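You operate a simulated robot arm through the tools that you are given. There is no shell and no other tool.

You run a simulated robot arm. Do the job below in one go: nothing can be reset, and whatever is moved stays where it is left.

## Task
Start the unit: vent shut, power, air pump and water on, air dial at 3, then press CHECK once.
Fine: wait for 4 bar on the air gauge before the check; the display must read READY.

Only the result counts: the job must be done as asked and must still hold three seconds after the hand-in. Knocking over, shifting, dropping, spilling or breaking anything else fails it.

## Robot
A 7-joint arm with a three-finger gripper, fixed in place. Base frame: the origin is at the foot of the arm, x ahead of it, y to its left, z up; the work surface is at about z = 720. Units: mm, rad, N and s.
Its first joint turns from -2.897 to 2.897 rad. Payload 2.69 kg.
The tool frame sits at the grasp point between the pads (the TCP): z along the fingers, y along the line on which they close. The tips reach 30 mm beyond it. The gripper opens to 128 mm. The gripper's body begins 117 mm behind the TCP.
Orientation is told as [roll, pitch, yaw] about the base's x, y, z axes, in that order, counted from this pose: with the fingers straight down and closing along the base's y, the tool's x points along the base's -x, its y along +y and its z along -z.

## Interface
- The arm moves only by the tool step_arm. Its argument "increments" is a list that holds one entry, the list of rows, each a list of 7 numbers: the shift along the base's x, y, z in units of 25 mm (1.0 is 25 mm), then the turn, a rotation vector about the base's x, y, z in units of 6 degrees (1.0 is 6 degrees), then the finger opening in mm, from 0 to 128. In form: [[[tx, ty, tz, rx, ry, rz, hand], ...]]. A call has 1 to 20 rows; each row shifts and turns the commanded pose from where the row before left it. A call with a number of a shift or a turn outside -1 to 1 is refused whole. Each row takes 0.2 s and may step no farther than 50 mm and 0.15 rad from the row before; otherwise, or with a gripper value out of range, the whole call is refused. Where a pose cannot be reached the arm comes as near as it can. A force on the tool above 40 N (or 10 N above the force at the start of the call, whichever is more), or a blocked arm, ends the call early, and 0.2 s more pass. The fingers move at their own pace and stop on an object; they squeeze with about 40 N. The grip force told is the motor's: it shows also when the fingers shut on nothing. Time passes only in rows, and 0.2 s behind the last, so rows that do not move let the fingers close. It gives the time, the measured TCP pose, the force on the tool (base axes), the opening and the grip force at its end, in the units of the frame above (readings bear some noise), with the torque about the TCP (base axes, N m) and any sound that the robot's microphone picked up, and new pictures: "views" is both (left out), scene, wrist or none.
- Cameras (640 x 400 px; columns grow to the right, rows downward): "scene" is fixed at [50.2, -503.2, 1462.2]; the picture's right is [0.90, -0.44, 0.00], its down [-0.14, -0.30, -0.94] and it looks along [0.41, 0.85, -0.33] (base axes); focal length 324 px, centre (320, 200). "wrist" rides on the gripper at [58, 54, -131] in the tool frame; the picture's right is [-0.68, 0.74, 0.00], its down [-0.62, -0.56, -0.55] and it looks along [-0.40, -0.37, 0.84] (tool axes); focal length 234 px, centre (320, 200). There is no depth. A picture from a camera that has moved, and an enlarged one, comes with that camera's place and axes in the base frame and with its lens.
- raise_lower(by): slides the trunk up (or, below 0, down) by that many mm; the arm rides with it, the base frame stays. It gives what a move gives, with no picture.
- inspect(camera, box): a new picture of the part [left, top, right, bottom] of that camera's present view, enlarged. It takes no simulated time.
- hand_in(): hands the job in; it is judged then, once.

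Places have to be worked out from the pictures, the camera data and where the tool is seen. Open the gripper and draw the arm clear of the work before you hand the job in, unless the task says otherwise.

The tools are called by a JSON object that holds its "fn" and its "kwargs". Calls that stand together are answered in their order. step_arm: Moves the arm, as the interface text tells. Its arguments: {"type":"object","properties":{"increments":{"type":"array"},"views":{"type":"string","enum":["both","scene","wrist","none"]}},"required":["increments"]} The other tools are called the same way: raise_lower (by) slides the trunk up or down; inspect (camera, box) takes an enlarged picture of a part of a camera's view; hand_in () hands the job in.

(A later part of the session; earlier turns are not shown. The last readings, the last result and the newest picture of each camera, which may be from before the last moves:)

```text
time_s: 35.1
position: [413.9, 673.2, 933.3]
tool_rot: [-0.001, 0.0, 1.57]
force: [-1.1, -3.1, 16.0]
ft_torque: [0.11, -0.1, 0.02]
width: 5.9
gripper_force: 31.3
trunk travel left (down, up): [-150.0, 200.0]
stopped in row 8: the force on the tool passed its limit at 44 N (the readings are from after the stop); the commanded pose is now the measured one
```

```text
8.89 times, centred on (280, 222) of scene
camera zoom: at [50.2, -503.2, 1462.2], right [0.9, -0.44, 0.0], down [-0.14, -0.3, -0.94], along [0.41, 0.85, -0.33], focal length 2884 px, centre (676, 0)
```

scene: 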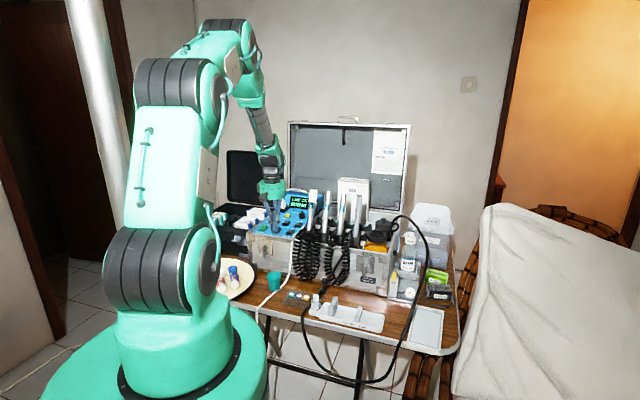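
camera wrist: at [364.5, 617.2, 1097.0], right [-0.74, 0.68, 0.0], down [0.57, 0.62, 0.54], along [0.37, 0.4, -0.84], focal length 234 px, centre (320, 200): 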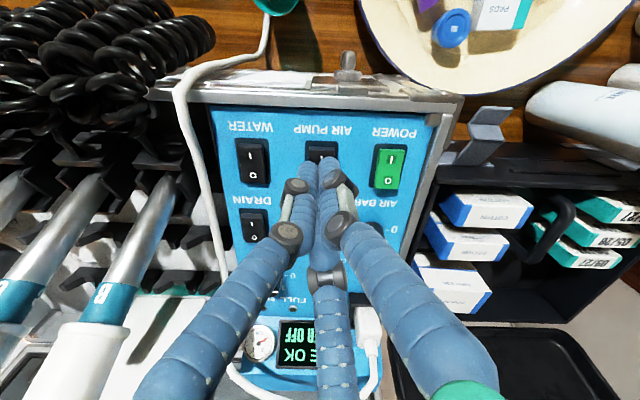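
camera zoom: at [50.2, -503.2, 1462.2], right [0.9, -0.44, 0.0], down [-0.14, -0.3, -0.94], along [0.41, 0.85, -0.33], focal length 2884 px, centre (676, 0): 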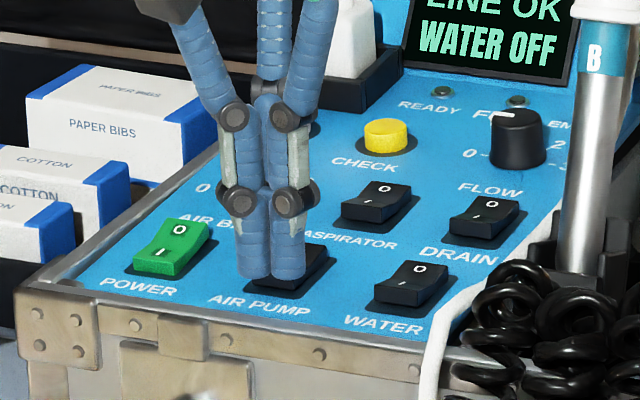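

I lift off again and check the state of the rocker and the gauge.

{"fn": "step_arm", "kwargs": {"increments": [[[0, 0, 0.4, 0, 0, 0, 0], [0, 0, 0.6, 0, 0, 0, 0], [-0.3, -0.3, 0.6, 0, 0, 0, 0], [-0.3, -0.3, 0, 0, 0, 0, 0]]], "views": "both"}}

{"fn": "inspect", "kwargs": {"camera": "scene", "box": [256, 215, 306, 245]}}

{"fn": "inspect", "kwargs": {"camera": "wrist", "box": [240, 130, 420, 240]}}

```text
time_s: 36.1
position: [400.2, 657.3, 969.4]
tool_rot: [0.001, 0.004, 1.571]
force: [0.0, -0.1, -0.1]
ft_torque: [0.01, -0.03, 0.04]
width: 2.3
gripper_force: 31.3
trunk travel left (down, up): [-150.0, 200.0]
camera wrist: at [346.3, 598.3, 1101.0], right [-0.74, 0.68, 0.0], down [0.57, 0.62, 0.55], along [0.37, 0.4, -0.84], focal length 234 px, centre (320, 200)
```

scene: 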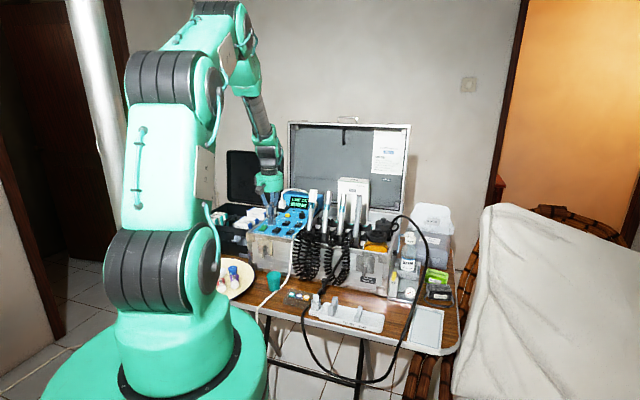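
wrist: 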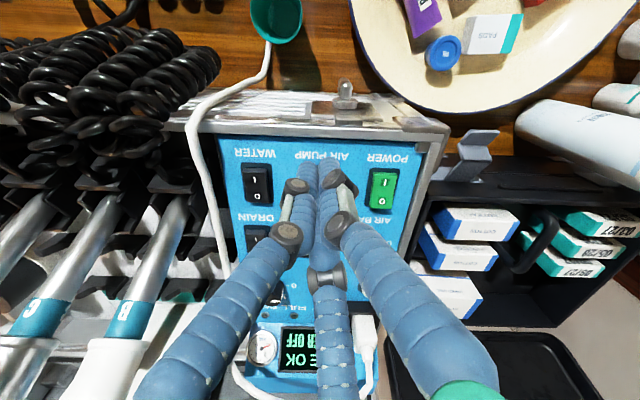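

```text
12.80 times, centred on (281, 230) of scene
camera zoom: at [50.2, -503.2, 1462.2], right [0.9, -0.44, 0.0], down [-0.14, -0.3, -0.94], along [0.41, 0.85, -0.33], focal length 4154 px, centre (819, -184)
```

zoom: 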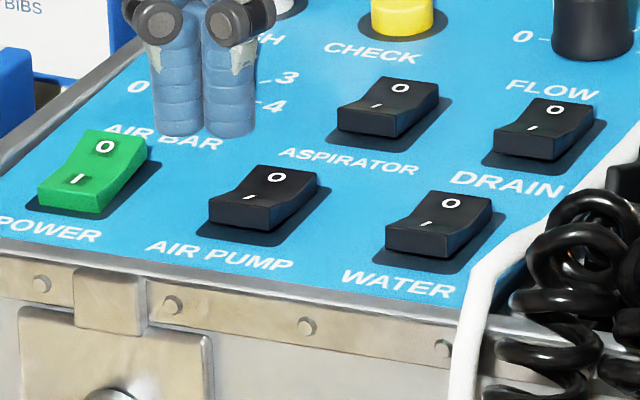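

```text
3.56 times, centred on (330, 185) of wrist
camera zoom: at [346.3, 598.3, 1101.0], right [-0.74, 0.68, 0.0], down [0.57, 0.62, 0.55], along [0.37, 0.4, -0.84], focal length 833 px, centre (284, 253)
```

zoom: 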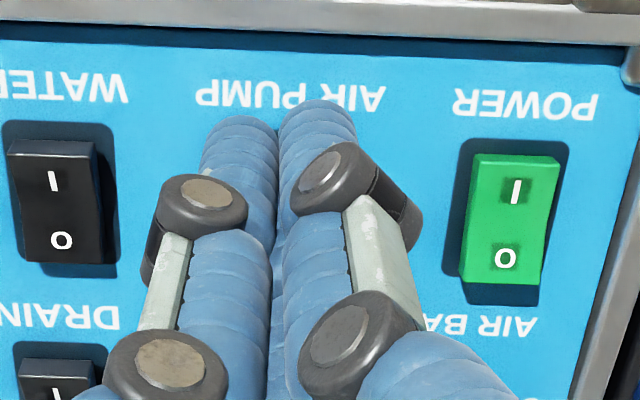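

AIR PUMP is still off; the finger gap probably wedged on the rocker's edge. I turn the hand by +45° so that one finger is squarely at the front, and lean the palm 10° forward so this finger presses alone.

{"fn": "step_arm", "kwargs": {"increments": [[[0.085, 0.096, 0, 0, 0, 0.94, 0], [0.085, 0.096, 0, 0, 0, 0.94, 0], [0.085, 0.096, 0, 0, 0, 0.94, 0], [0.085, 0.096, 0, 0, 0, 0.94, 0], [0.085, 0.096, 0, 0, 0, 0.94, 0], [0.085, 0.096, 0, 0, 0, 0.94, 0], [0.085, 0.096, 0, 0, 0, 0.94, 0], [0.085, 0.096, 0, 0, 0, 0.94, 0], [0, 0, 0, 0.59, -0.59, 0, 0], [0, 0, 0, 0.59, -0.59, 0, 0]]], "views": "both"}}

{"fn": "inspect", "kwargs": {"camera": "scene", "box": [250, 190, 310, 245]}}

{"fn": "inspect", "kwargs": {"camera": "wrist", "box": [220, 90, 420, 250]}}

```text
time_s: 38.3
position: [416.0, 676.7, 970.8]
tool_rot: [-0.177, 0.003, 2.359]
force: [-0.2, 0.4, -0.2]
ft_torque: [-0.03, 0.02, 0.01]
width: 2.0
gripper_force: 31.5
trunk travel left (down, up): [-150.0, 200.0]
camera wrist: at [403.4, 581.3, 1090.2], right [-0.99, -0.04, -0.13], down [-0.11, 0.76, 0.64], along [0.08, 0.65, -0.76], focal length 234 px, centre (320, 200)
```

scene: 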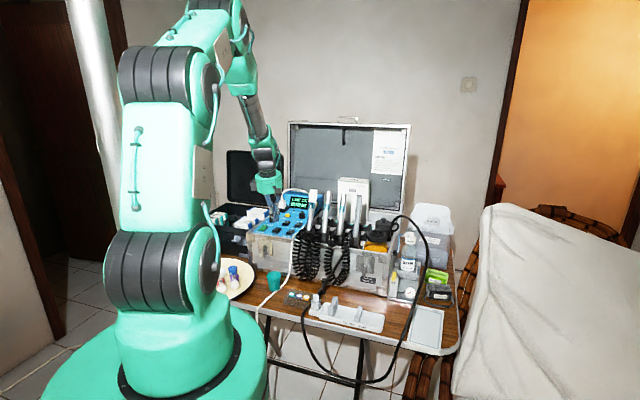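
wrist: 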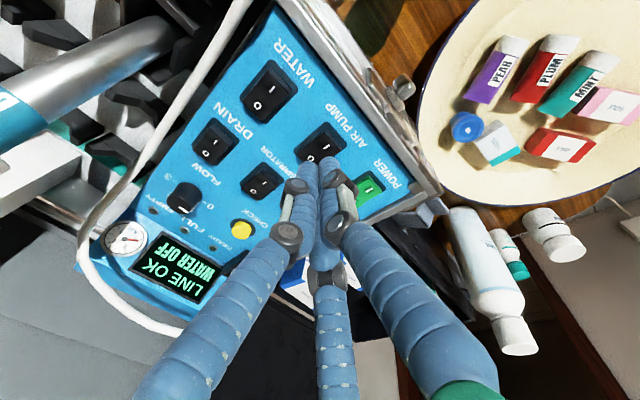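

```text
7.27 times, centred on (280, 218) of scene
camera zoom: at [50.2, -503.2, 1462.2], right [0.9, -0.44, 0.0], down [-0.14, -0.3, -0.94], along [0.41, 0.85, -0.33], focal length 2360 px, centre (611, 73)
```

zoom: 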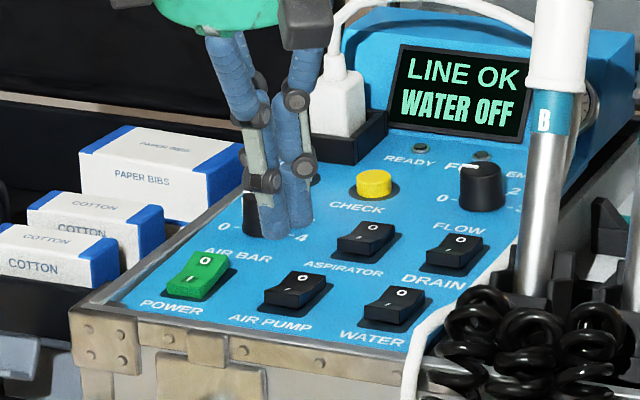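

```text
2.50 times, centred on (320, 170) of wrist
camera zoom: at [403.4, 581.3, 1090.2], right [-0.99, -0.04, -0.13], down [-0.11, 0.76, 0.64], along [0.08, 0.65, -0.76], focal length 585 px, centre (320, 275)
```

zoom: 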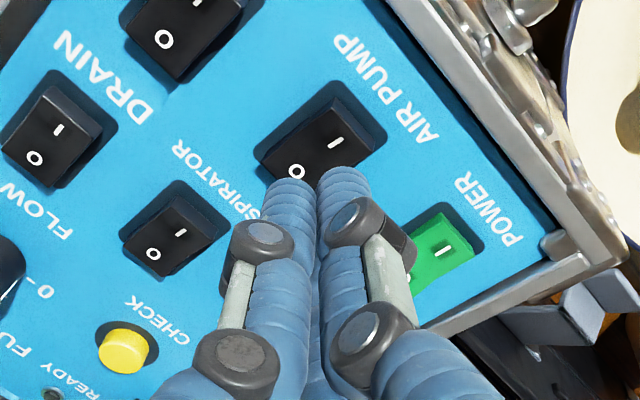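

With this orientation the single front finger will land just ahead of the "I" mark of AIR PUMP. I shift 3 mm back and press down stepwise.

{"fn": "step_arm", "kwargs": {"increments": [[[0.08, 0.08, -0.5, 0, 0, 0, 0], [0, 0, -0.5, 0, 0, 0, 0], [0, 0, -0.3, 0, 0, 0, 0], [0, 0, -0.1, 0, 0, 0, 0], [0, 0, -0.1, 0, 0, 0, 0], [0, 0, -0.1, 0, 0, 0, 0]]], "views": "both"}}

{"fn": "inspect", "kwargs": {"camera": "scene", "box": [250, 190, 310, 245]}}

{"fn": "inspect", "kwargs": {"camera": "wrist", "box": [220, 90, 420, 250]}}

```text
time_s: 39.7
position: [418.2, 677.5, 931.1]
tool_rot: [-0.177, 0.002, 2.357]
force: [-4.0, -5.5, 16.8]
ft_torque: [-0.07, 0.15, 0.07]
width: 5.9
gripper_force: 30.7
trunk travel left (down, up): [-150.0, 200.0]
camera wrist: at [405.2, 582.3, 1051.1], right [-0.99, -0.04, -0.13], down [-0.11, 0.76, 0.64], along [0.08, 0.65, -0.76], focal length 234 px, centre (320, 200)
```

scene: 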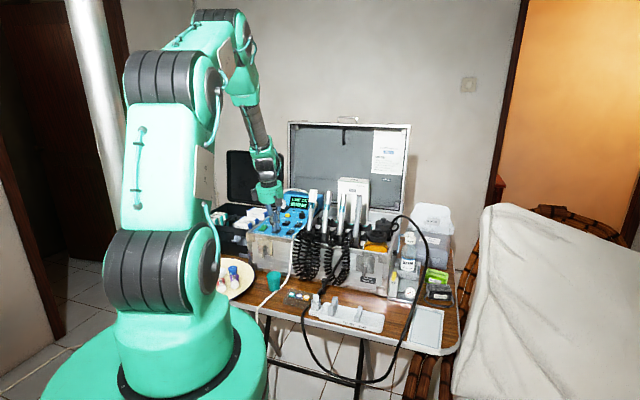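
wrist: 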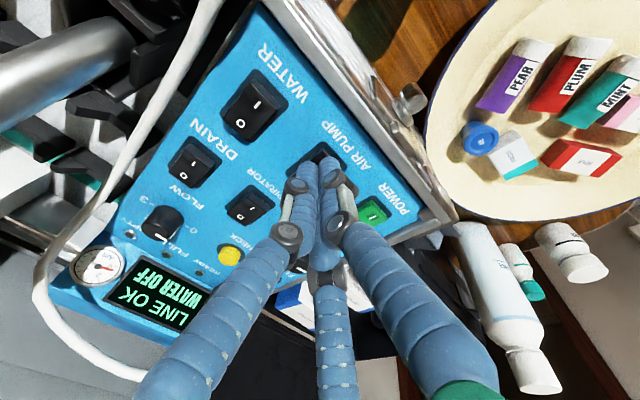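

```text
7.27 times, centred on (280, 218) of scene
camera zoom: at [50.2, -503.2, 1462.2], right [0.9, -0.44, 0.0], down [-0.14, -0.3, -0.94], along [0.41, 0.85, -0.33], focal length 2360 px, centre (611, 73)
```

zoom: 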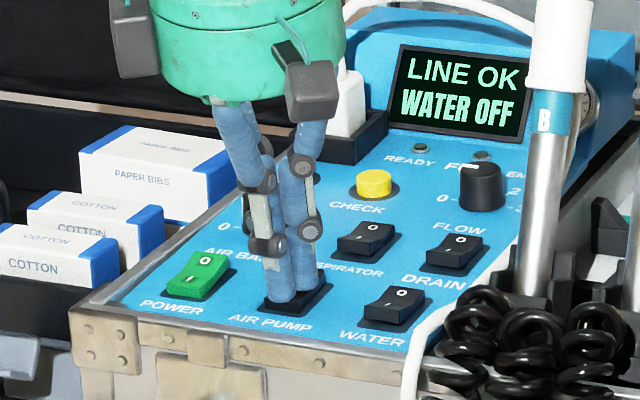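

```text
2.50 times, centred on (320, 170) of wrist
camera zoom: at [405.2, 582.3, 1051.1], right [-0.99, -0.04, -0.13], down [-0.11, 0.76, 0.64], along [0.08, 0.65, -0.76], focal length 585 px, centre (320, 275)
```

zoom: 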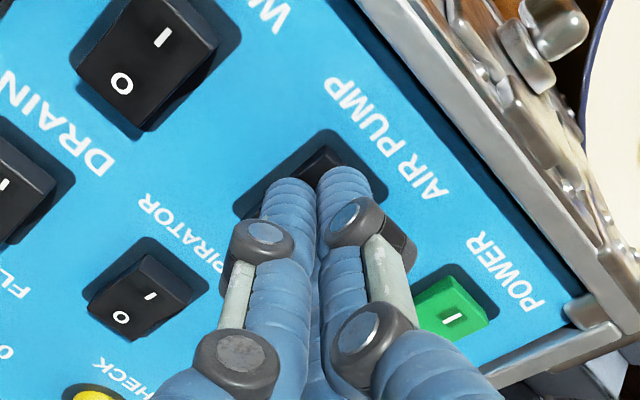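

The reaction pushes toward the front, which suggests the rear fingers were bearing on the raised "O" half and jamming the rocker. I lift off and check the state.

{"fn": "step_arm", "kwargs": {"increments": [[[-0.2, -0.2, 0.4, 0, 0, 0, 0], [-0.2, -0.2, 0.6, -0.59, 0.59, 0, 0], [0, 0, 0.6, -0.59, 0.59, 0, 0]]], "views": "both"}}

{"fn": "inspect", "kwargs": {"camera": "scene", "box": [250, 190, 310, 245]}}

{"fn": "inspect", "kwargs": {"camera": "wrist", "box": [220, 90, 420, 250]}}

```text
time_s: 40.5
position: [405.4, 668.1, 970.1]
tool_rot: [0.0, 0.004, 2.358]
force: [-0.4, -0.2, 0.5]
ft_torque: [0.02, 0.0, -0.05]
width: 1.9
gripper_force: 31.0
trunk travel left (down, up): [-150.0, 200.0]
camera wrist: at [408.8, 588.9, 1101.3], right [-1.0, -0.04, 0.0], down [-0.04, 0.84, 0.55], along [-0.02, 0.55, -0.84], focal length 234 px, centre (320, 200)
```

scene: 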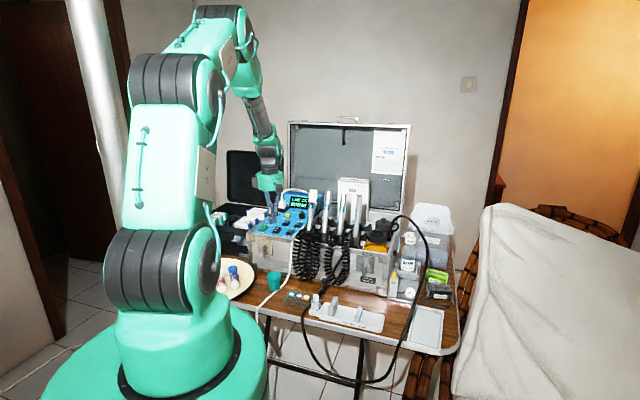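
wrist: 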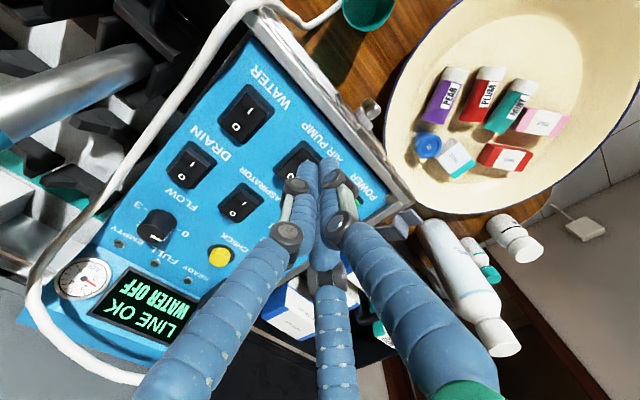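

```text
7.27 times, centred on (280, 218) of scene
camera zoom: at [50.2, -503.2, 1462.2], right [0.9, -0.44, 0.0], down [-0.14, -0.3, -0.94], along [0.41, 0.85, -0.33], focal length 2360 px, centre (611, 73)
```

zoom: 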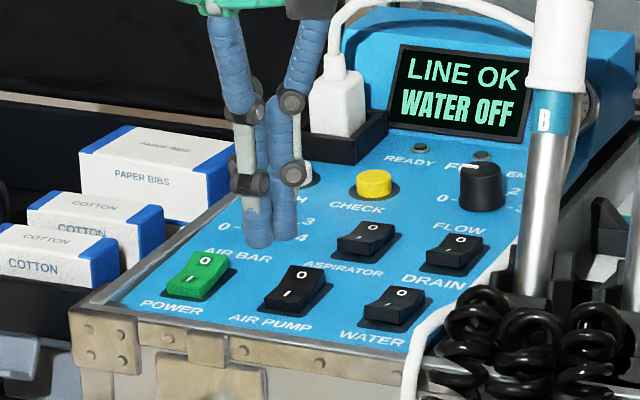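

```text
2.50 times, centred on (320, 170) of wrist
camera zoom: at [408.8, 588.9, 1101.3], right [-1.0, -0.04, 0.0], down [-0.04, 0.84, 0.55], along [-0.02, 0.55, -0.84], focal length 585 px, centre (320, 275)
```

zoom: 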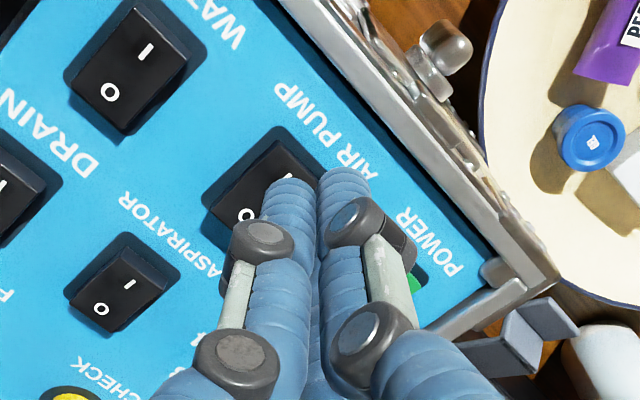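

AIR PUMP is now on ("I" half down). I do WATER in exactly the same way: same 10° lean, shifted by the switch spacing to about (463,633).

{"fn": "step_arm", "kwargs": {"increments": [[[0.767, -0.465, 0, 0, 0, 0, 0], [0.767, -0.465, 0, 0.59, -0.59, 0, 0], [0.767, -0.465, 0, 0.59, -0.59, 0, 0], [0, 0, -0.5, 0, 0, 0, 0], [0, 0, -0.3, 0, 0, 0, 0]]], "views": "both"}}

{"fn": "inspect", "kwargs": {"camera": "scene", "box": [250, 190, 310, 245]}}

{"fn": "inspect", "kwargs": {"camera": "wrist", "box": [220, 90, 420, 250]}}

```text
time_s: 41.7
position: [463.8, 633.3, 950.3]
tool_rot: [-0.176, 0.004, 2.357]
force: [-1.0, 0.0, -0.6]
ft_torque: [-0.03, 0.02, -0.03]
width: 2.1
gripper_force: 31.4
trunk travel left (down, up): [-150.0, 200.0]
camera wrist: at [453.2, 538.6, 1070.1], right [-0.99, -0.04, -0.13], down [-0.11, 0.76, 0.64], along [0.08, 0.64, -0.76], focal length 234 px, centre (320, 200)
```

scene: 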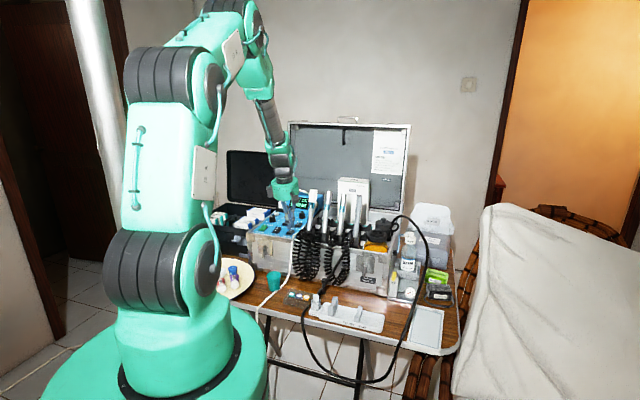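
wrist: 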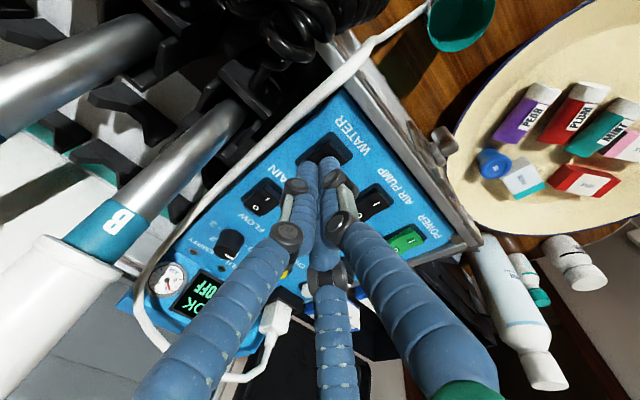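

```text
7.27 times, centred on (280, 218) of scene
camera zoom: at [50.2, -503.2, 1462.2], right [0.9, -0.44, 0.0], down [-0.14, -0.3, -0.94], along [0.41, 0.85, -0.33], focal length 2360 px, centre (611, 73)
```

zoom: 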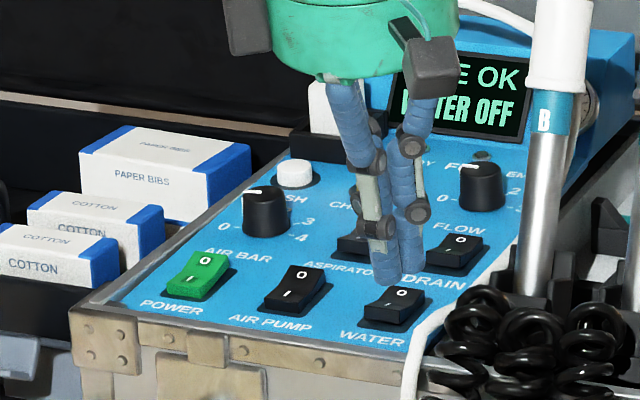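

```text
2.50 times, centred on (320, 170) of wrist
camera zoom: at [453.2, 538.6, 1070.1], right [-0.99, -0.04, -0.13], down [-0.11, 0.76, 0.64], along [0.08, 0.64, -0.76], focal length 585 px, centre (320, 275)
```

zoom: 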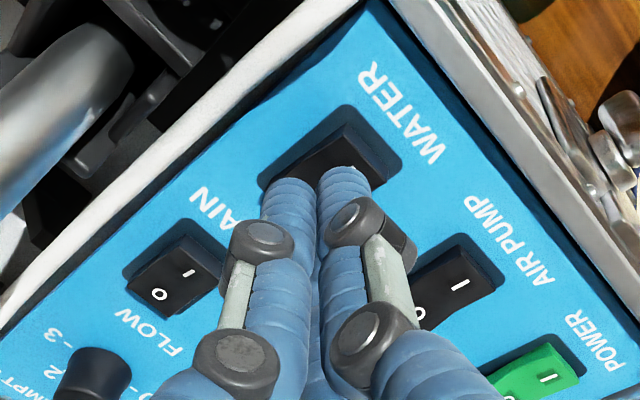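

AIR PUMP is visibly on and the air gauge needle is starting to move. I press WATER down to the same depth.

{"fn": "step_arm", "kwargs": {"increments": [[[-0.03, 0, -0.5, 0, 0, 0, 0], [0, 0, -0.1, 0, 0, 0, 0], [0, 0, -0.1, 0, 0, 0, 0], [0, 0, -0.1, 0, 0, 0, 0]]], "views": "none"}}

{"fn": "step_arm", "kwargs": {"increments": [[[-0.2, -0.2, 0.4, 0, 0, 0, 0], [-0.2, -0.2, 0.6, 0, 0, 0, 0], [0, 0, 0.6, 0, 0, 0, 0]]], "views": "both"}}

{"fn": "inspect", "kwargs": {"camera": "scene", "box": [250, 180, 330, 245]}}

{"fn": "inspect", "kwargs": {"camera": "wrist", "box": [120, 90, 420, 330]}}

```text
time_s: 42.7
position: [463.8, 634.1, 932.2]
tool_rot: [-0.176, 0.003, 2.356]
force: [-3.0, -4.1, 9.6]
ft_torque: [-0.09, 0.1, 0.06]
width: 6.0
gripper_force: 31.6
trunk travel left (down, up): [-150.0, 200.0]
```

```text
time_s: 43.5
position: [454.4, 624.1, 968.9]
tool_rot: [-0.174, 0.004, 2.357]
force: [1.1, -0.2, -0.3]
ft_torque: [0.01, -0.01, 0.0]
width: 2.0
gripper_force: 31.5
trunk travel left (down, up): [-150.0, 200.0]
camera wrist: at [442.5, 528.7, 1090.0], right [-0.99, -0.04, -0.13], down [-0.11, 0.76, 0.64], along [0.08, 0.65, -0.76], focal length 234 px, centre (320, 200)
```

scene: 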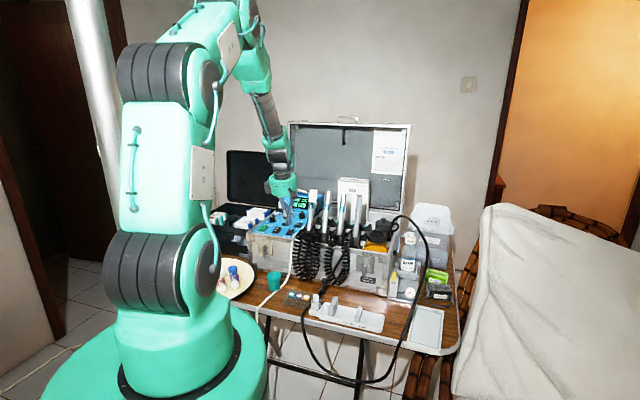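
wrist: 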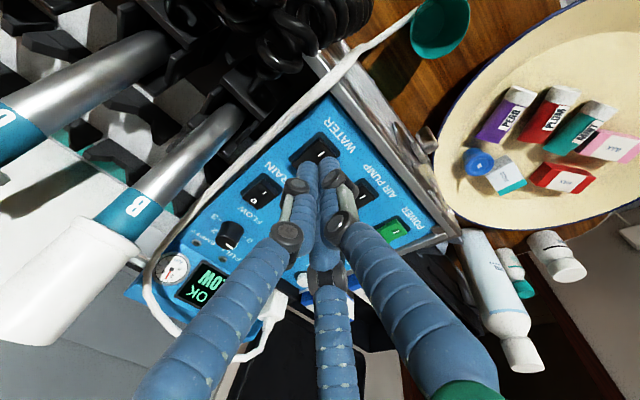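

```text
6.15 times, centred on (290, 212) of scene
camera zoom: at [50.2, -503.2, 1462.2], right [0.9, -0.44, 0.0], down [-0.14, -0.3, -0.94], along [0.41, 0.85, -0.33], focal length 1997 px, centre (505, 123)
```

zoom: 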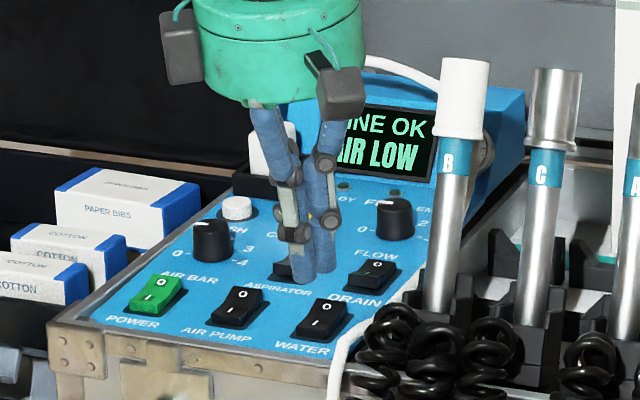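

```text
1.67 times, centred on (270, 210) of wrist
camera zoom: at [442.5, 528.7, 1090.0], right [-0.99, -0.04, -0.13], down [-0.11, 0.76, 0.64], along [0.08, 0.65, -0.76], focal length 390 px, centre (403, 183)
```

zoom: 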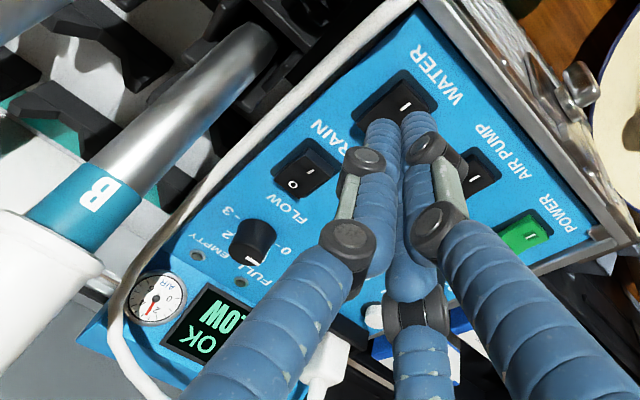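

All three switches are on and the display now reads "LINE OK / AIR LOW". I check the air gauge and water gauge.

{"fn": "inspect", "kwargs": {"camera": "wrist", "box": [155, 245, 215, 290]}}

{"fn": "inspect", "kwargs": {"camera": "scene", "box": [390, 265, 430, 300]}}

{"fn": "inspect", "kwargs": {"camera": "scene", "box": [262, 200, 292, 225]}}

```text
8.89 times, centred on (185, 268) of wrist
camera zoom: at [442.5, 528.7, 1090.0], right [-0.99, -0.04, -0.13], down [-0.11, 0.76, 0.64], along [0.08, 0.65, -0.76], focal length 2082 px, centre (1520, -400)
```

zoom: 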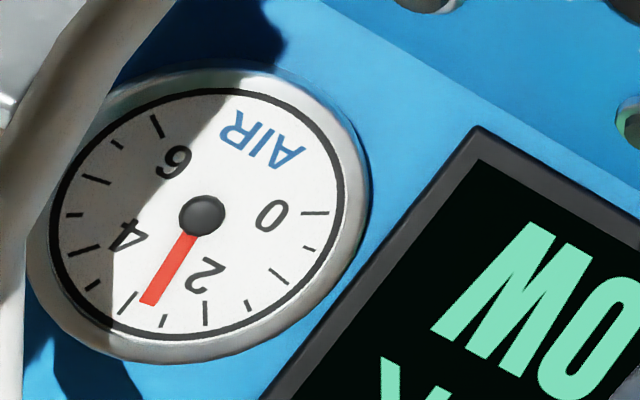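

```text
11.43 times, centred on (410, 282) of scene
camera zoom: at [50.2, -503.2, 1462.2], right [0.9, -0.44, 0.0], down [-0.14, -0.3, -0.94], along [0.41, 0.85, -0.33], focal length 3709 px, centre (-709, -743)
```

zoom: 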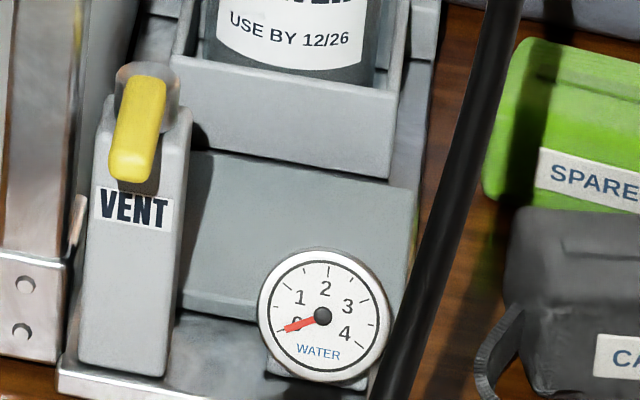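

```text
16.00 times, centred on (277, 212) of scene
camera zoom: at [50.2, -503.2, 1462.2], right [0.9, -0.44, 0.0], down [-0.14, -0.3, -0.94], along [0.41, 0.85, -0.33], focal length 5192 px, centre (1008, 0)
```

zoom: 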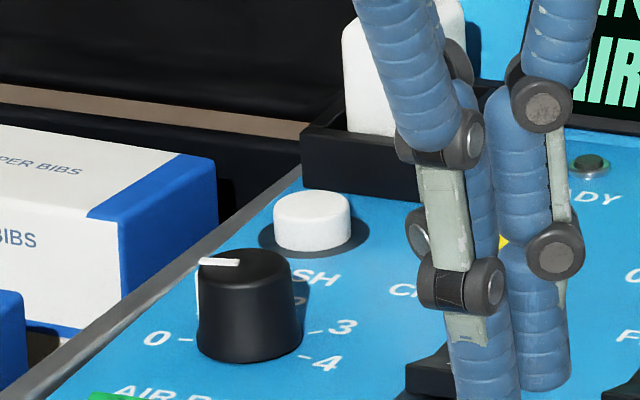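

The air gauge has risen to about 2.7 bar; the water gauge is still 0 since the air dial is at 0. Now the dial: I take out the tilt, open the fingers to 60 mm and go above the AIR BAR knob near (439,781).

{"fn": "step_arm", "kwargs": {"increments": [[[-0.088, 0.9, 0.235, -0.59, 0.59, 0, 60], [-0.088, 0.9, 0.235, -0.59, 0.59, 0, 60], [-0.088, 0.9, 0.235, 0, 0, 0, 60], [-0.088, 0.9, 0.235, 0, 0, 0, 60], [-0.088, 0.9, 0.235, 0, 0, 0, 60], [-0.088, 0.9, 0.235, 0, 0, 0, 60], [-0.088, 0.9, 0, 0, 0, 0, 60], [0, 0, 0, 0, 0, 0, 60]]], "views": "both"}}

{"fn": "inspect", "kwargs": {"camera": "wrist", "box": [220, 90, 420, 250]}}

{"fn": "inspect", "kwargs": {"camera": "scene", "box": [250, 180, 330, 245]}}

```text
time_s: 45.3
position: [438.3, 780.6, 1003.7]
tool_rot: [0.001, 0.004, 2.358]
force: [0.2, 0.3, -0.2]
ft_torque: [-0.01, -0.01, -0.02]
width: 60.0
gripper_force: 0.1
trunk travel left (down, up): [-150.0, 200.0]
camera wrist: at [442.3, 702.6, 1134.8], right [-1.0, -0.04, 0.0], down [-0.04, 0.84, 0.55], along [-0.02, 0.55, -0.84], focal length 234 px, centre (320, 200)
```

scene: 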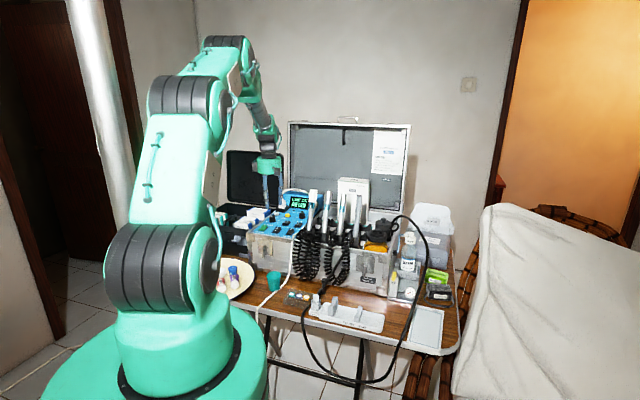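
wrist: 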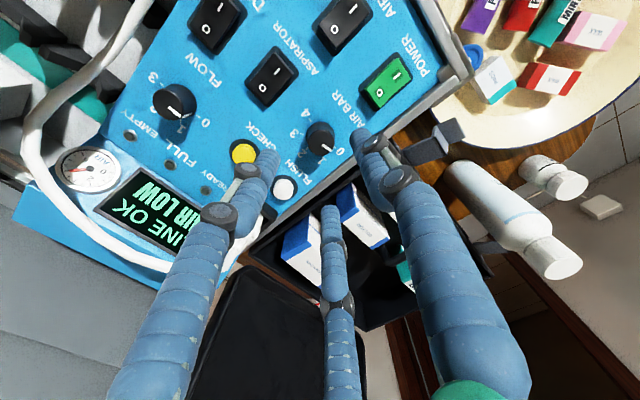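

```text
2.50 times, centred on (320, 170) of wrist
camera zoom: at [442.3, 702.6, 1134.8], right [-1.0, -0.04, 0.0], down [-0.04, 0.84, 0.55], along [-0.02, 0.55, -0.84], focal length 585 px, centre (320, 275)
```

zoom: 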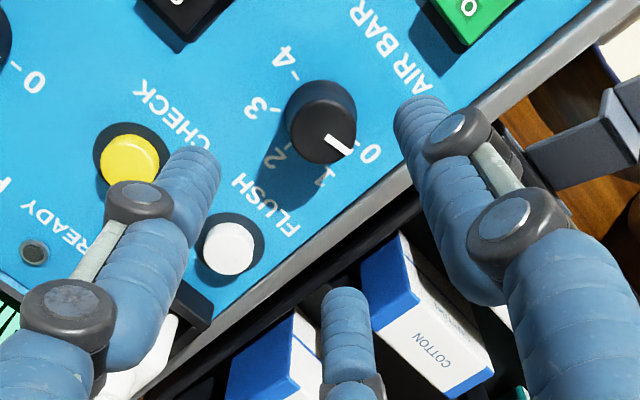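

```text
6.15 times, centred on (290, 212) of scene
camera zoom: at [50.2, -503.2, 1462.2], right [0.9, -0.44, 0.0], down [-0.14, -0.3, -0.94], along [0.41, 0.85, -0.33], focal length 1997 px, centre (505, 123)
```

zoom: 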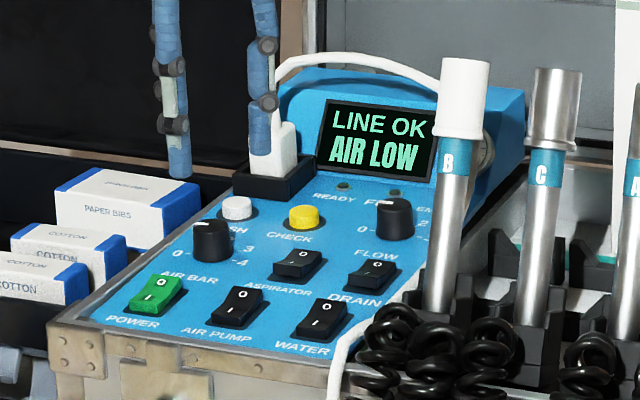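

The knob axis is at about (439,780.8), TCP nearly centred, pointer at 0. I descend around the knob to tip height ≈ 903 first and look.

{"fn": "step_arm", "kwargs": {"increments": [[[0.028, 0.008, -0.7, 0, 0, 0, 60], [0, 0, -0.7, 0, 0, 0, 60], [0, 0, -0.7, 0, 0, 0, 60], [0, 0, -0.7, 0, 0, 0, 60]]], "views": "both"}}

{"fn": "inspect", "kwargs": {"camera": "wrist", "box": [220, 70, 420, 230]}}

{"fn": "inspect", "kwargs": {"camera": "scene", "box": [250, 185, 310, 230]}}

```text
time_s: 46.3
position: [439.4, 781.4, 933.3]
tool_rot: [-0.001, 0.004, 2.359]
force: [0.7, -0.1, 0.5]
ft_torque: [0.01, 0.01, -0.01]
width: 60.0
gripper_force: 0.0
trunk travel left (down, up): [-150.0, 200.0]
camera wrist: at [443.2, 703.1, 1065.5], right [-1.0, -0.04, 0.0], down [-0.04, 0.84, 0.55], along [-0.02, 0.55, -0.84], focal length 234 px, centre (320, 200)
```

scene: 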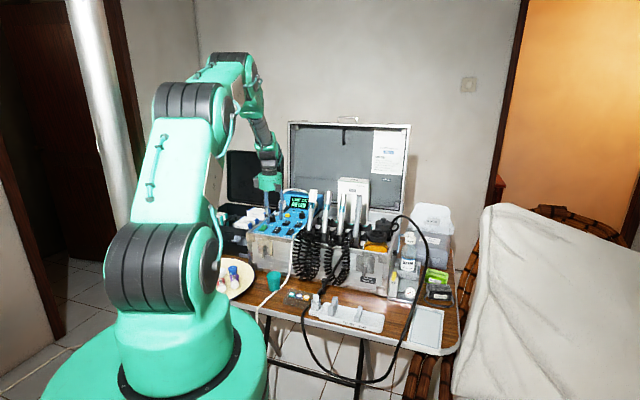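
wrist: 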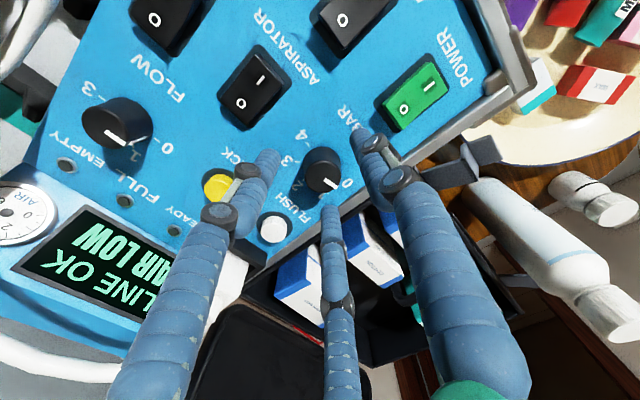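

```text
2.50 times, centred on (320, 150) of wrist
camera zoom: at [443.2, 703.1, 1065.5], right [-1.0, -0.04, 0.0], down [-0.04, 0.84, 0.55], along [-0.02, 0.55, -0.84], focal length 585 px, centre (320, 325)
```

zoom: 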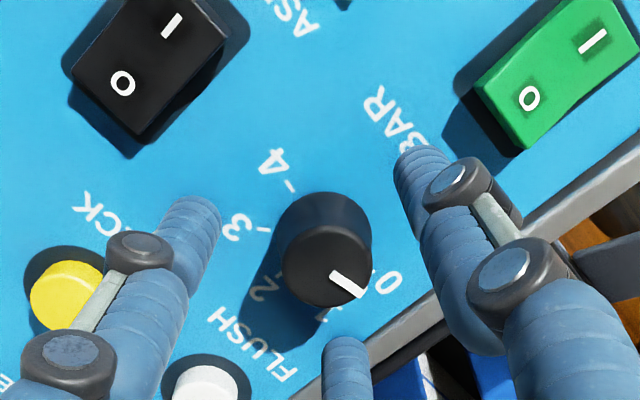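

```text
8.89 times, centred on (280, 208) of scene
camera zoom: at [50.2, -503.2, 1462.2], right [0.9, -0.44, 0.0], down [-0.14, -0.3, -0.94], along [0.41, 0.85, -0.33], focal length 2884 px, centre (676, 133)
```

zoom: 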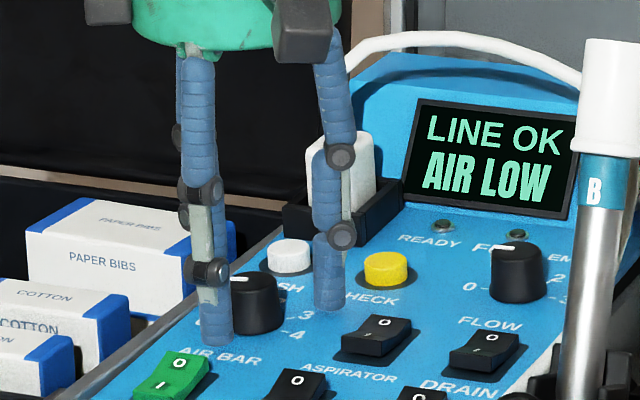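

The fingers surround the knob without touching. I lower 5 mm more and close gently on the knob.

{"fn": "step_arm", "kwargs": {"increments": [[[-0.02, 0, -0.2, 0, 0, 0, 60], [0, 0, 0, 0, 0, 0, 40], [0, 0, 0, 0, 0, 0, 15], [0, 0, 0, 0, 0, 0, 15], [0, 0, 0, 0, 0, 0, 15]]], "views": "both"}}

{"fn": "inspect", "kwargs": {"camera": "wrist", "box": [220, 70, 420, 230]}}

{"fn": "inspect", "kwargs": {"camera": "scene", "box": [250, 185, 310, 230]}}

```text
time_s: 47.5
position: [437.3, 782.4, 930.9]
tool_rot: [-0.001, 0.004, 2.359]
force: [-16.2, -1.9, 13.9]
ft_torque: [0.1, 0.57, -0.05]
width: 29.5
gripper_force: 10.8
trunk travel left (down, up): [-150.0, 200.0]
camera wrist: at [441.5, 702.2, 1062.2], right [-1.0, -0.04, 0.0], down [-0.04, 0.84, 0.55], along [-0.02, 0.55, -0.84], focal length 234 px, centre (320, 200)
```

scene: 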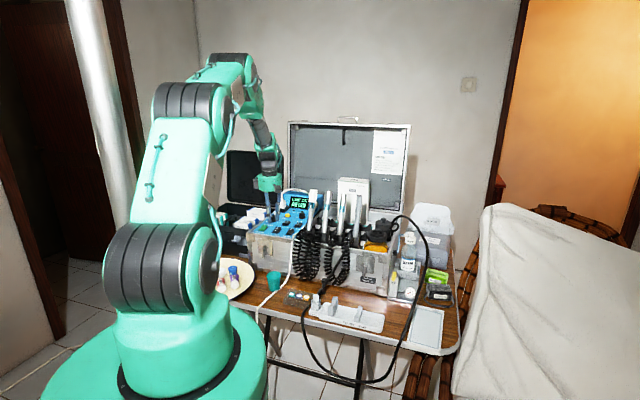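
wrist: 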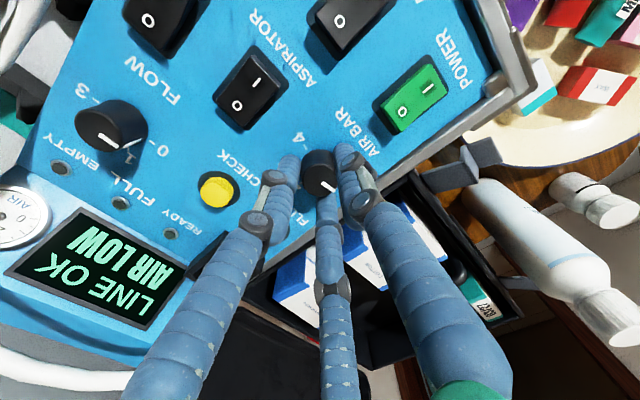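

```text
2.50 times, centred on (320, 150) of wrist
camera zoom: at [441.5, 702.2, 1062.2], right [-1.0, -0.04, 0.0], down [-0.04, 0.84, 0.55], along [-0.02, 0.55, -0.84], focal length 585 px, centre (320, 325)
```

zoom: 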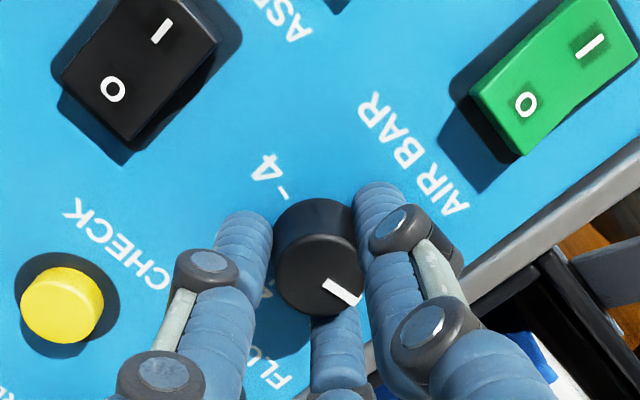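

```text
8.89 times, centred on (280, 208) of scene
camera zoom: at [50.2, -503.2, 1462.2], right [0.9, -0.44, 0.0], down [-0.14, -0.3, -0.94], along [0.41, 0.85, -0.33], focal length 2884 px, centre (676, 133)
```

zoom: 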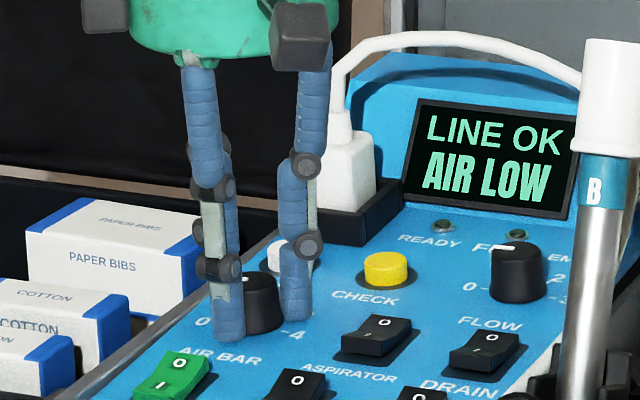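

Gripped at 29.5 mm, with about 16 N sideways since the knob axis is ~2 mm off in −x. I re-centre the commanded pose and raise it 2 mm to relieve these forces before turning.

{"fn": "step_arm", "kwargs": {"increments": [[[-0.08, 0.02, 0.08, 0, 0, 0, 15], [0, 0, 0, 0, 0, 0, 15]]], "views": "none"}}

```text
time_s: 48.1
position: [439.1, 781.3, 930.1]
tool_rot: [-0.001, 0.002, 2.358]
force: [7.8, -2.2, -3.4]
ft_torque: [0.19, -0.59, 0.05]
width: 27.5
gripper_force: 44.8
trunk travel left (down, up): [-150.0, 200.0]
```

The grip is now firm (27.5 mm, 45 N). I nudge the centre by +1.3 mm and turn clockwise 60° to see that the knob follows.

{"fn": "step_arm", "kwargs": {"increments": [[[0.05, 0.02, 0, 0, 0, 0, 15], [0, 0, 0, 0, 0, -1, 15], [0, 0, 0, 0, 0, -1, 15], [0, 0, 0, 0, 0, -1, 15], [0, 0, 0, 0, 0, -1, 15], [0, 0, 0, 0, 0, -1, 15], [0, 0, 0, 0, 0, -1, 15], [0, 0, 0, 0, 0, -1, 15], [0, 0, 0, 0, 0, -1, 15], [0, 0, 0, 0, 0, -1, 15], [0, 0, 0, 0, 0, -1, 15]]], "views": "both"}}

{"fn": "inspect", "kwargs": {"camera": "wrist", "box": [220, 70, 420, 230]}}

{"fn": "inspect", "kwargs": {"camera": "scene", "box": [250, 185, 310, 230]}}

```text
time_s: 50.2
position: [439.0, 779.0, 932.3]
tool_rot: [0.0, 0.007, 1.486]
force: [3.1, -4.2, 1.5]
ft_torque: [0.0, -0.66, -0.02]
width: 26.3
gripper_force: 44.6
trunk travel left (down, up): [-150.0, 200.0]
stopped in row 10: the force on the tool passed its limit at 42 N (the readings are from after the stop); the commanded pose is now the measured one
camera wrist: at [381.1, 726.1, 1062.9], right [-0.68, 0.74, 0.0], down [0.62, 0.57, 0.55], along [0.4, 0.37, -0.84], focal length 234 px, centre (320, 200)
```

scene: 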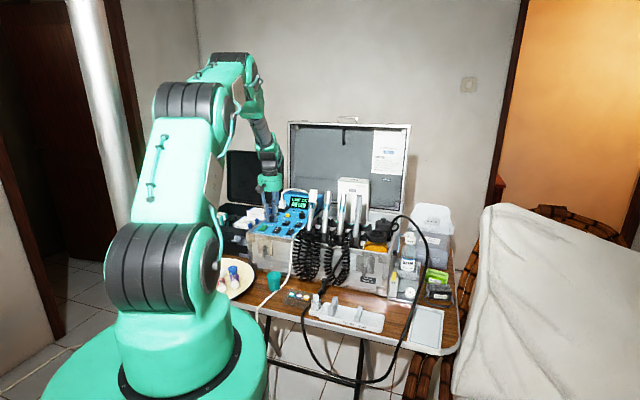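
wrist: 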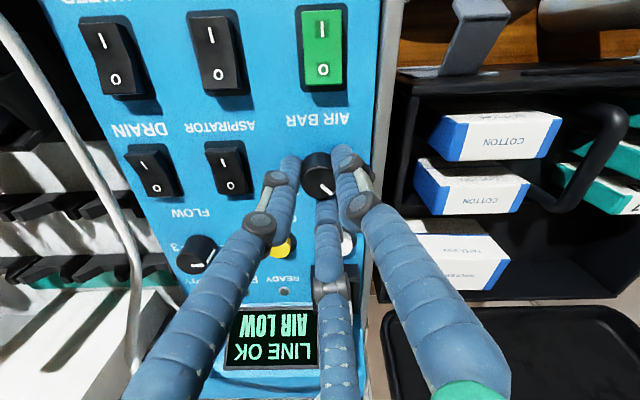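

```text
2.50 times, centred on (320, 150) of wrist
camera zoom: at [381.1, 726.1, 1062.9], right [-0.68, 0.74, 0.0], down [0.62, 0.57, 0.55], along [0.4, 0.37, -0.84], focal length 585 px, centre (320, 325)
```

zoom: 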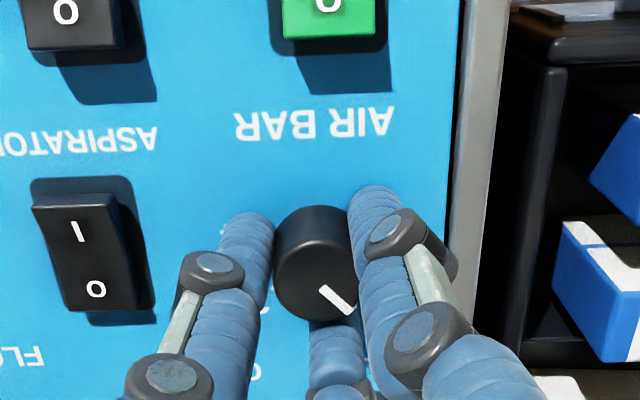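

```text
8.89 times, centred on (280, 208) of scene
camera zoom: at [50.2, -503.2, 1462.2], right [0.9, -0.44, 0.0], down [-0.14, -0.3, -0.94], along [0.41, 0.85, -0.33], focal length 2884 px, centre (676, 133)
```

zoom: 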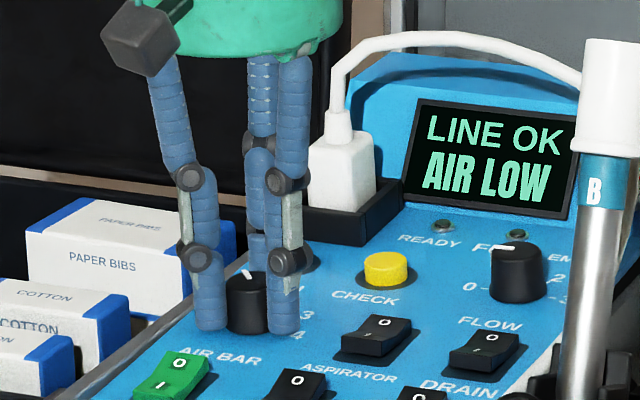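

The knob follows the hand well (50° turned), the stop was only sideways force from slight eccentricity. I continue in shorter turns, 30° at a time, with small centre corrections.

{"fn": "step_arm", "kwargs": {"increments": [[[-0.005, -0.005, -0.01, 0, 0, -1, 15], [-0.005, -0.005, -0.01, 0, 0, -1, 15], [-0.005, -0.005, 0, 0, 0, -1, 15], [-0.005, -0.005, 0, 0, 0, -1, 15], [-0.005, -0.005, 0, 0, 0, -1, 15]]], "views": "scene"}}

{"fn": "inspect", "kwargs": {"camera": "scene", "box": [250, 185, 310, 230]}}

```text
time_s: 51.4
position: [437.8, 779.5, 932.0]
tool_rot: [0.0, 0.004, 0.961]
force: [10.6, -13.7, 9.1]
ft_torque: [-0.25, -0.13, 0.02]
width: 25.8
gripper_force: 45.3
trunk travel left (down, up): [-150.0, 200.0]
```

scene: 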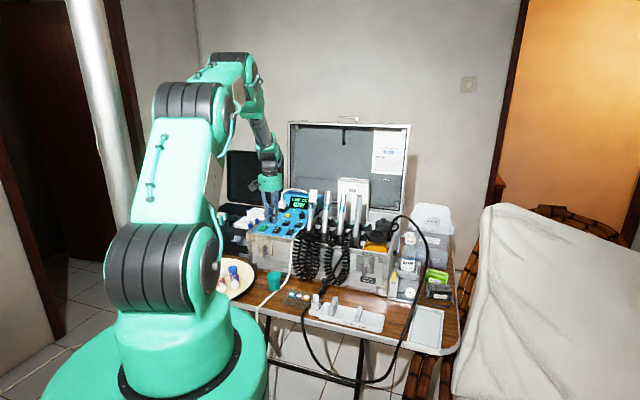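

```text
8.89 times, centred on (280, 208) of scene
camera zoom: at [50.2, -503.2, 1462.2], right [0.9, -0.44, 0.0], down [-0.14, -0.3, -0.94], along [0.41, 0.85, -0.33], focal length 2884 px, centre (676, 133)
```

zoom: 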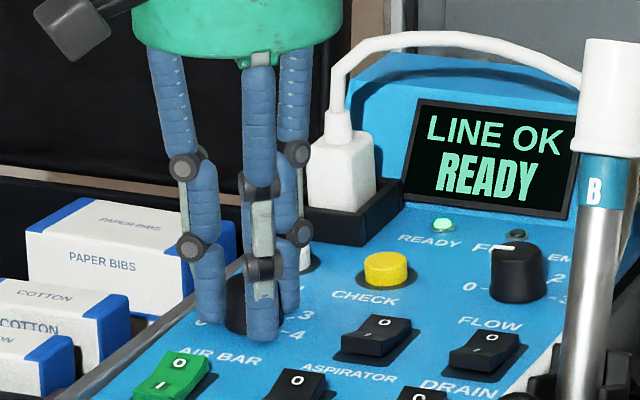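

The display already shows "LINE OK / READY" with the dial at mid-scale; the dial must still go to 3. I relieve the 17 N sideways force by moving with it, then turn 30° more.

{"fn": "step_arm", "kwargs": {"increments": [[[0.05, -0.065, 0.03, 0, 0, 0, 15], [-0.01, 0, 0, 0, 0, -1, 15], [-0.01, 0, 0, 0, 0, -1, 15], [-0.01, 0, 0, 0, 0, -1, 15], [-0.01, 0, 0, 0, 0, -1, 15], [-0.01, 0, 0, 0, 0, -1, 15]]], "views": "scene"}}

{"fn": "inspect", "kwargs": {"camera": "scene", "box": [250, 185, 310, 230]}}

{"fn": "inspect", "kwargs": {"camera": "wrist", "box": [200, 70, 440, 250]}}

```text
time_s: 52.8
position: [438.3, 778.8, 931.0]
tool_rot: [0.0, 0.005, 0.438]
force: [6.9, 7.5, -1.8]
ft_torque: [0.57, -0.02, 0.0]
width: 25.8
gripper_force: 44.6
trunk travel left (down, up): [-150.0, 200.0]
```

scene: 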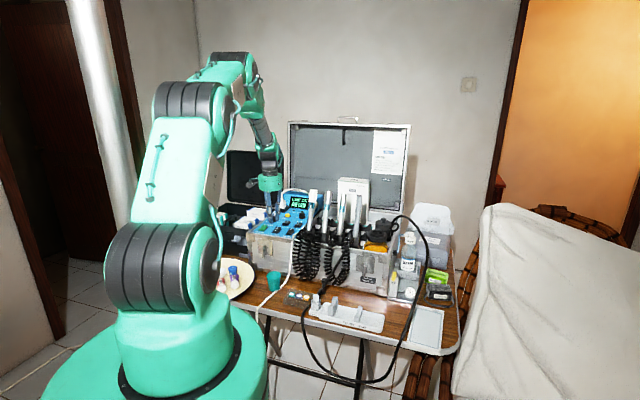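

```text
8.89 times, centred on (280, 208) of scene
camera zoom: at [50.2, -503.2, 1462.2], right [0.9, -0.44, 0.0], down [-0.14, -0.3, -0.94], along [0.41, 0.85, -0.33], focal length 2884 px, centre (676, 133)
```

zoom: 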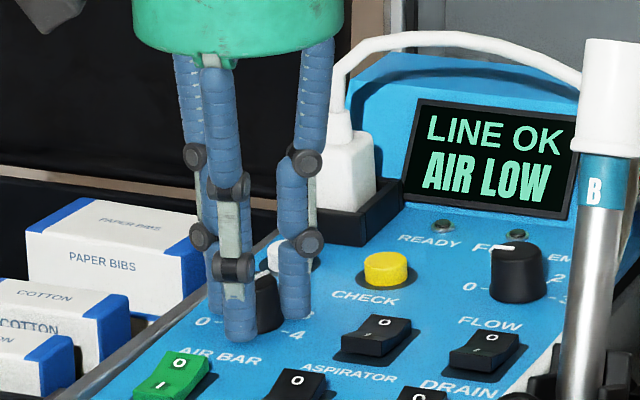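

```text
2.22 times, centred on (320, 160) of wrist
camera zoom: at [363.8, 802.3, 1062.9], right [0.3, 0.95, 0.0], down [0.8, -0.25, 0.55], along [0.52, -0.17, -0.84], focal length 520 px, centre (320, 289)
```

zoom: 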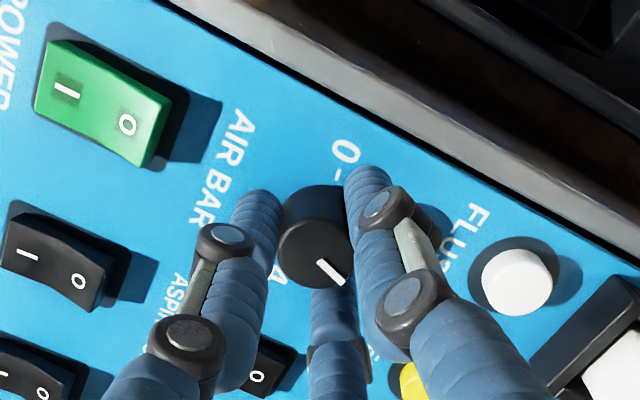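

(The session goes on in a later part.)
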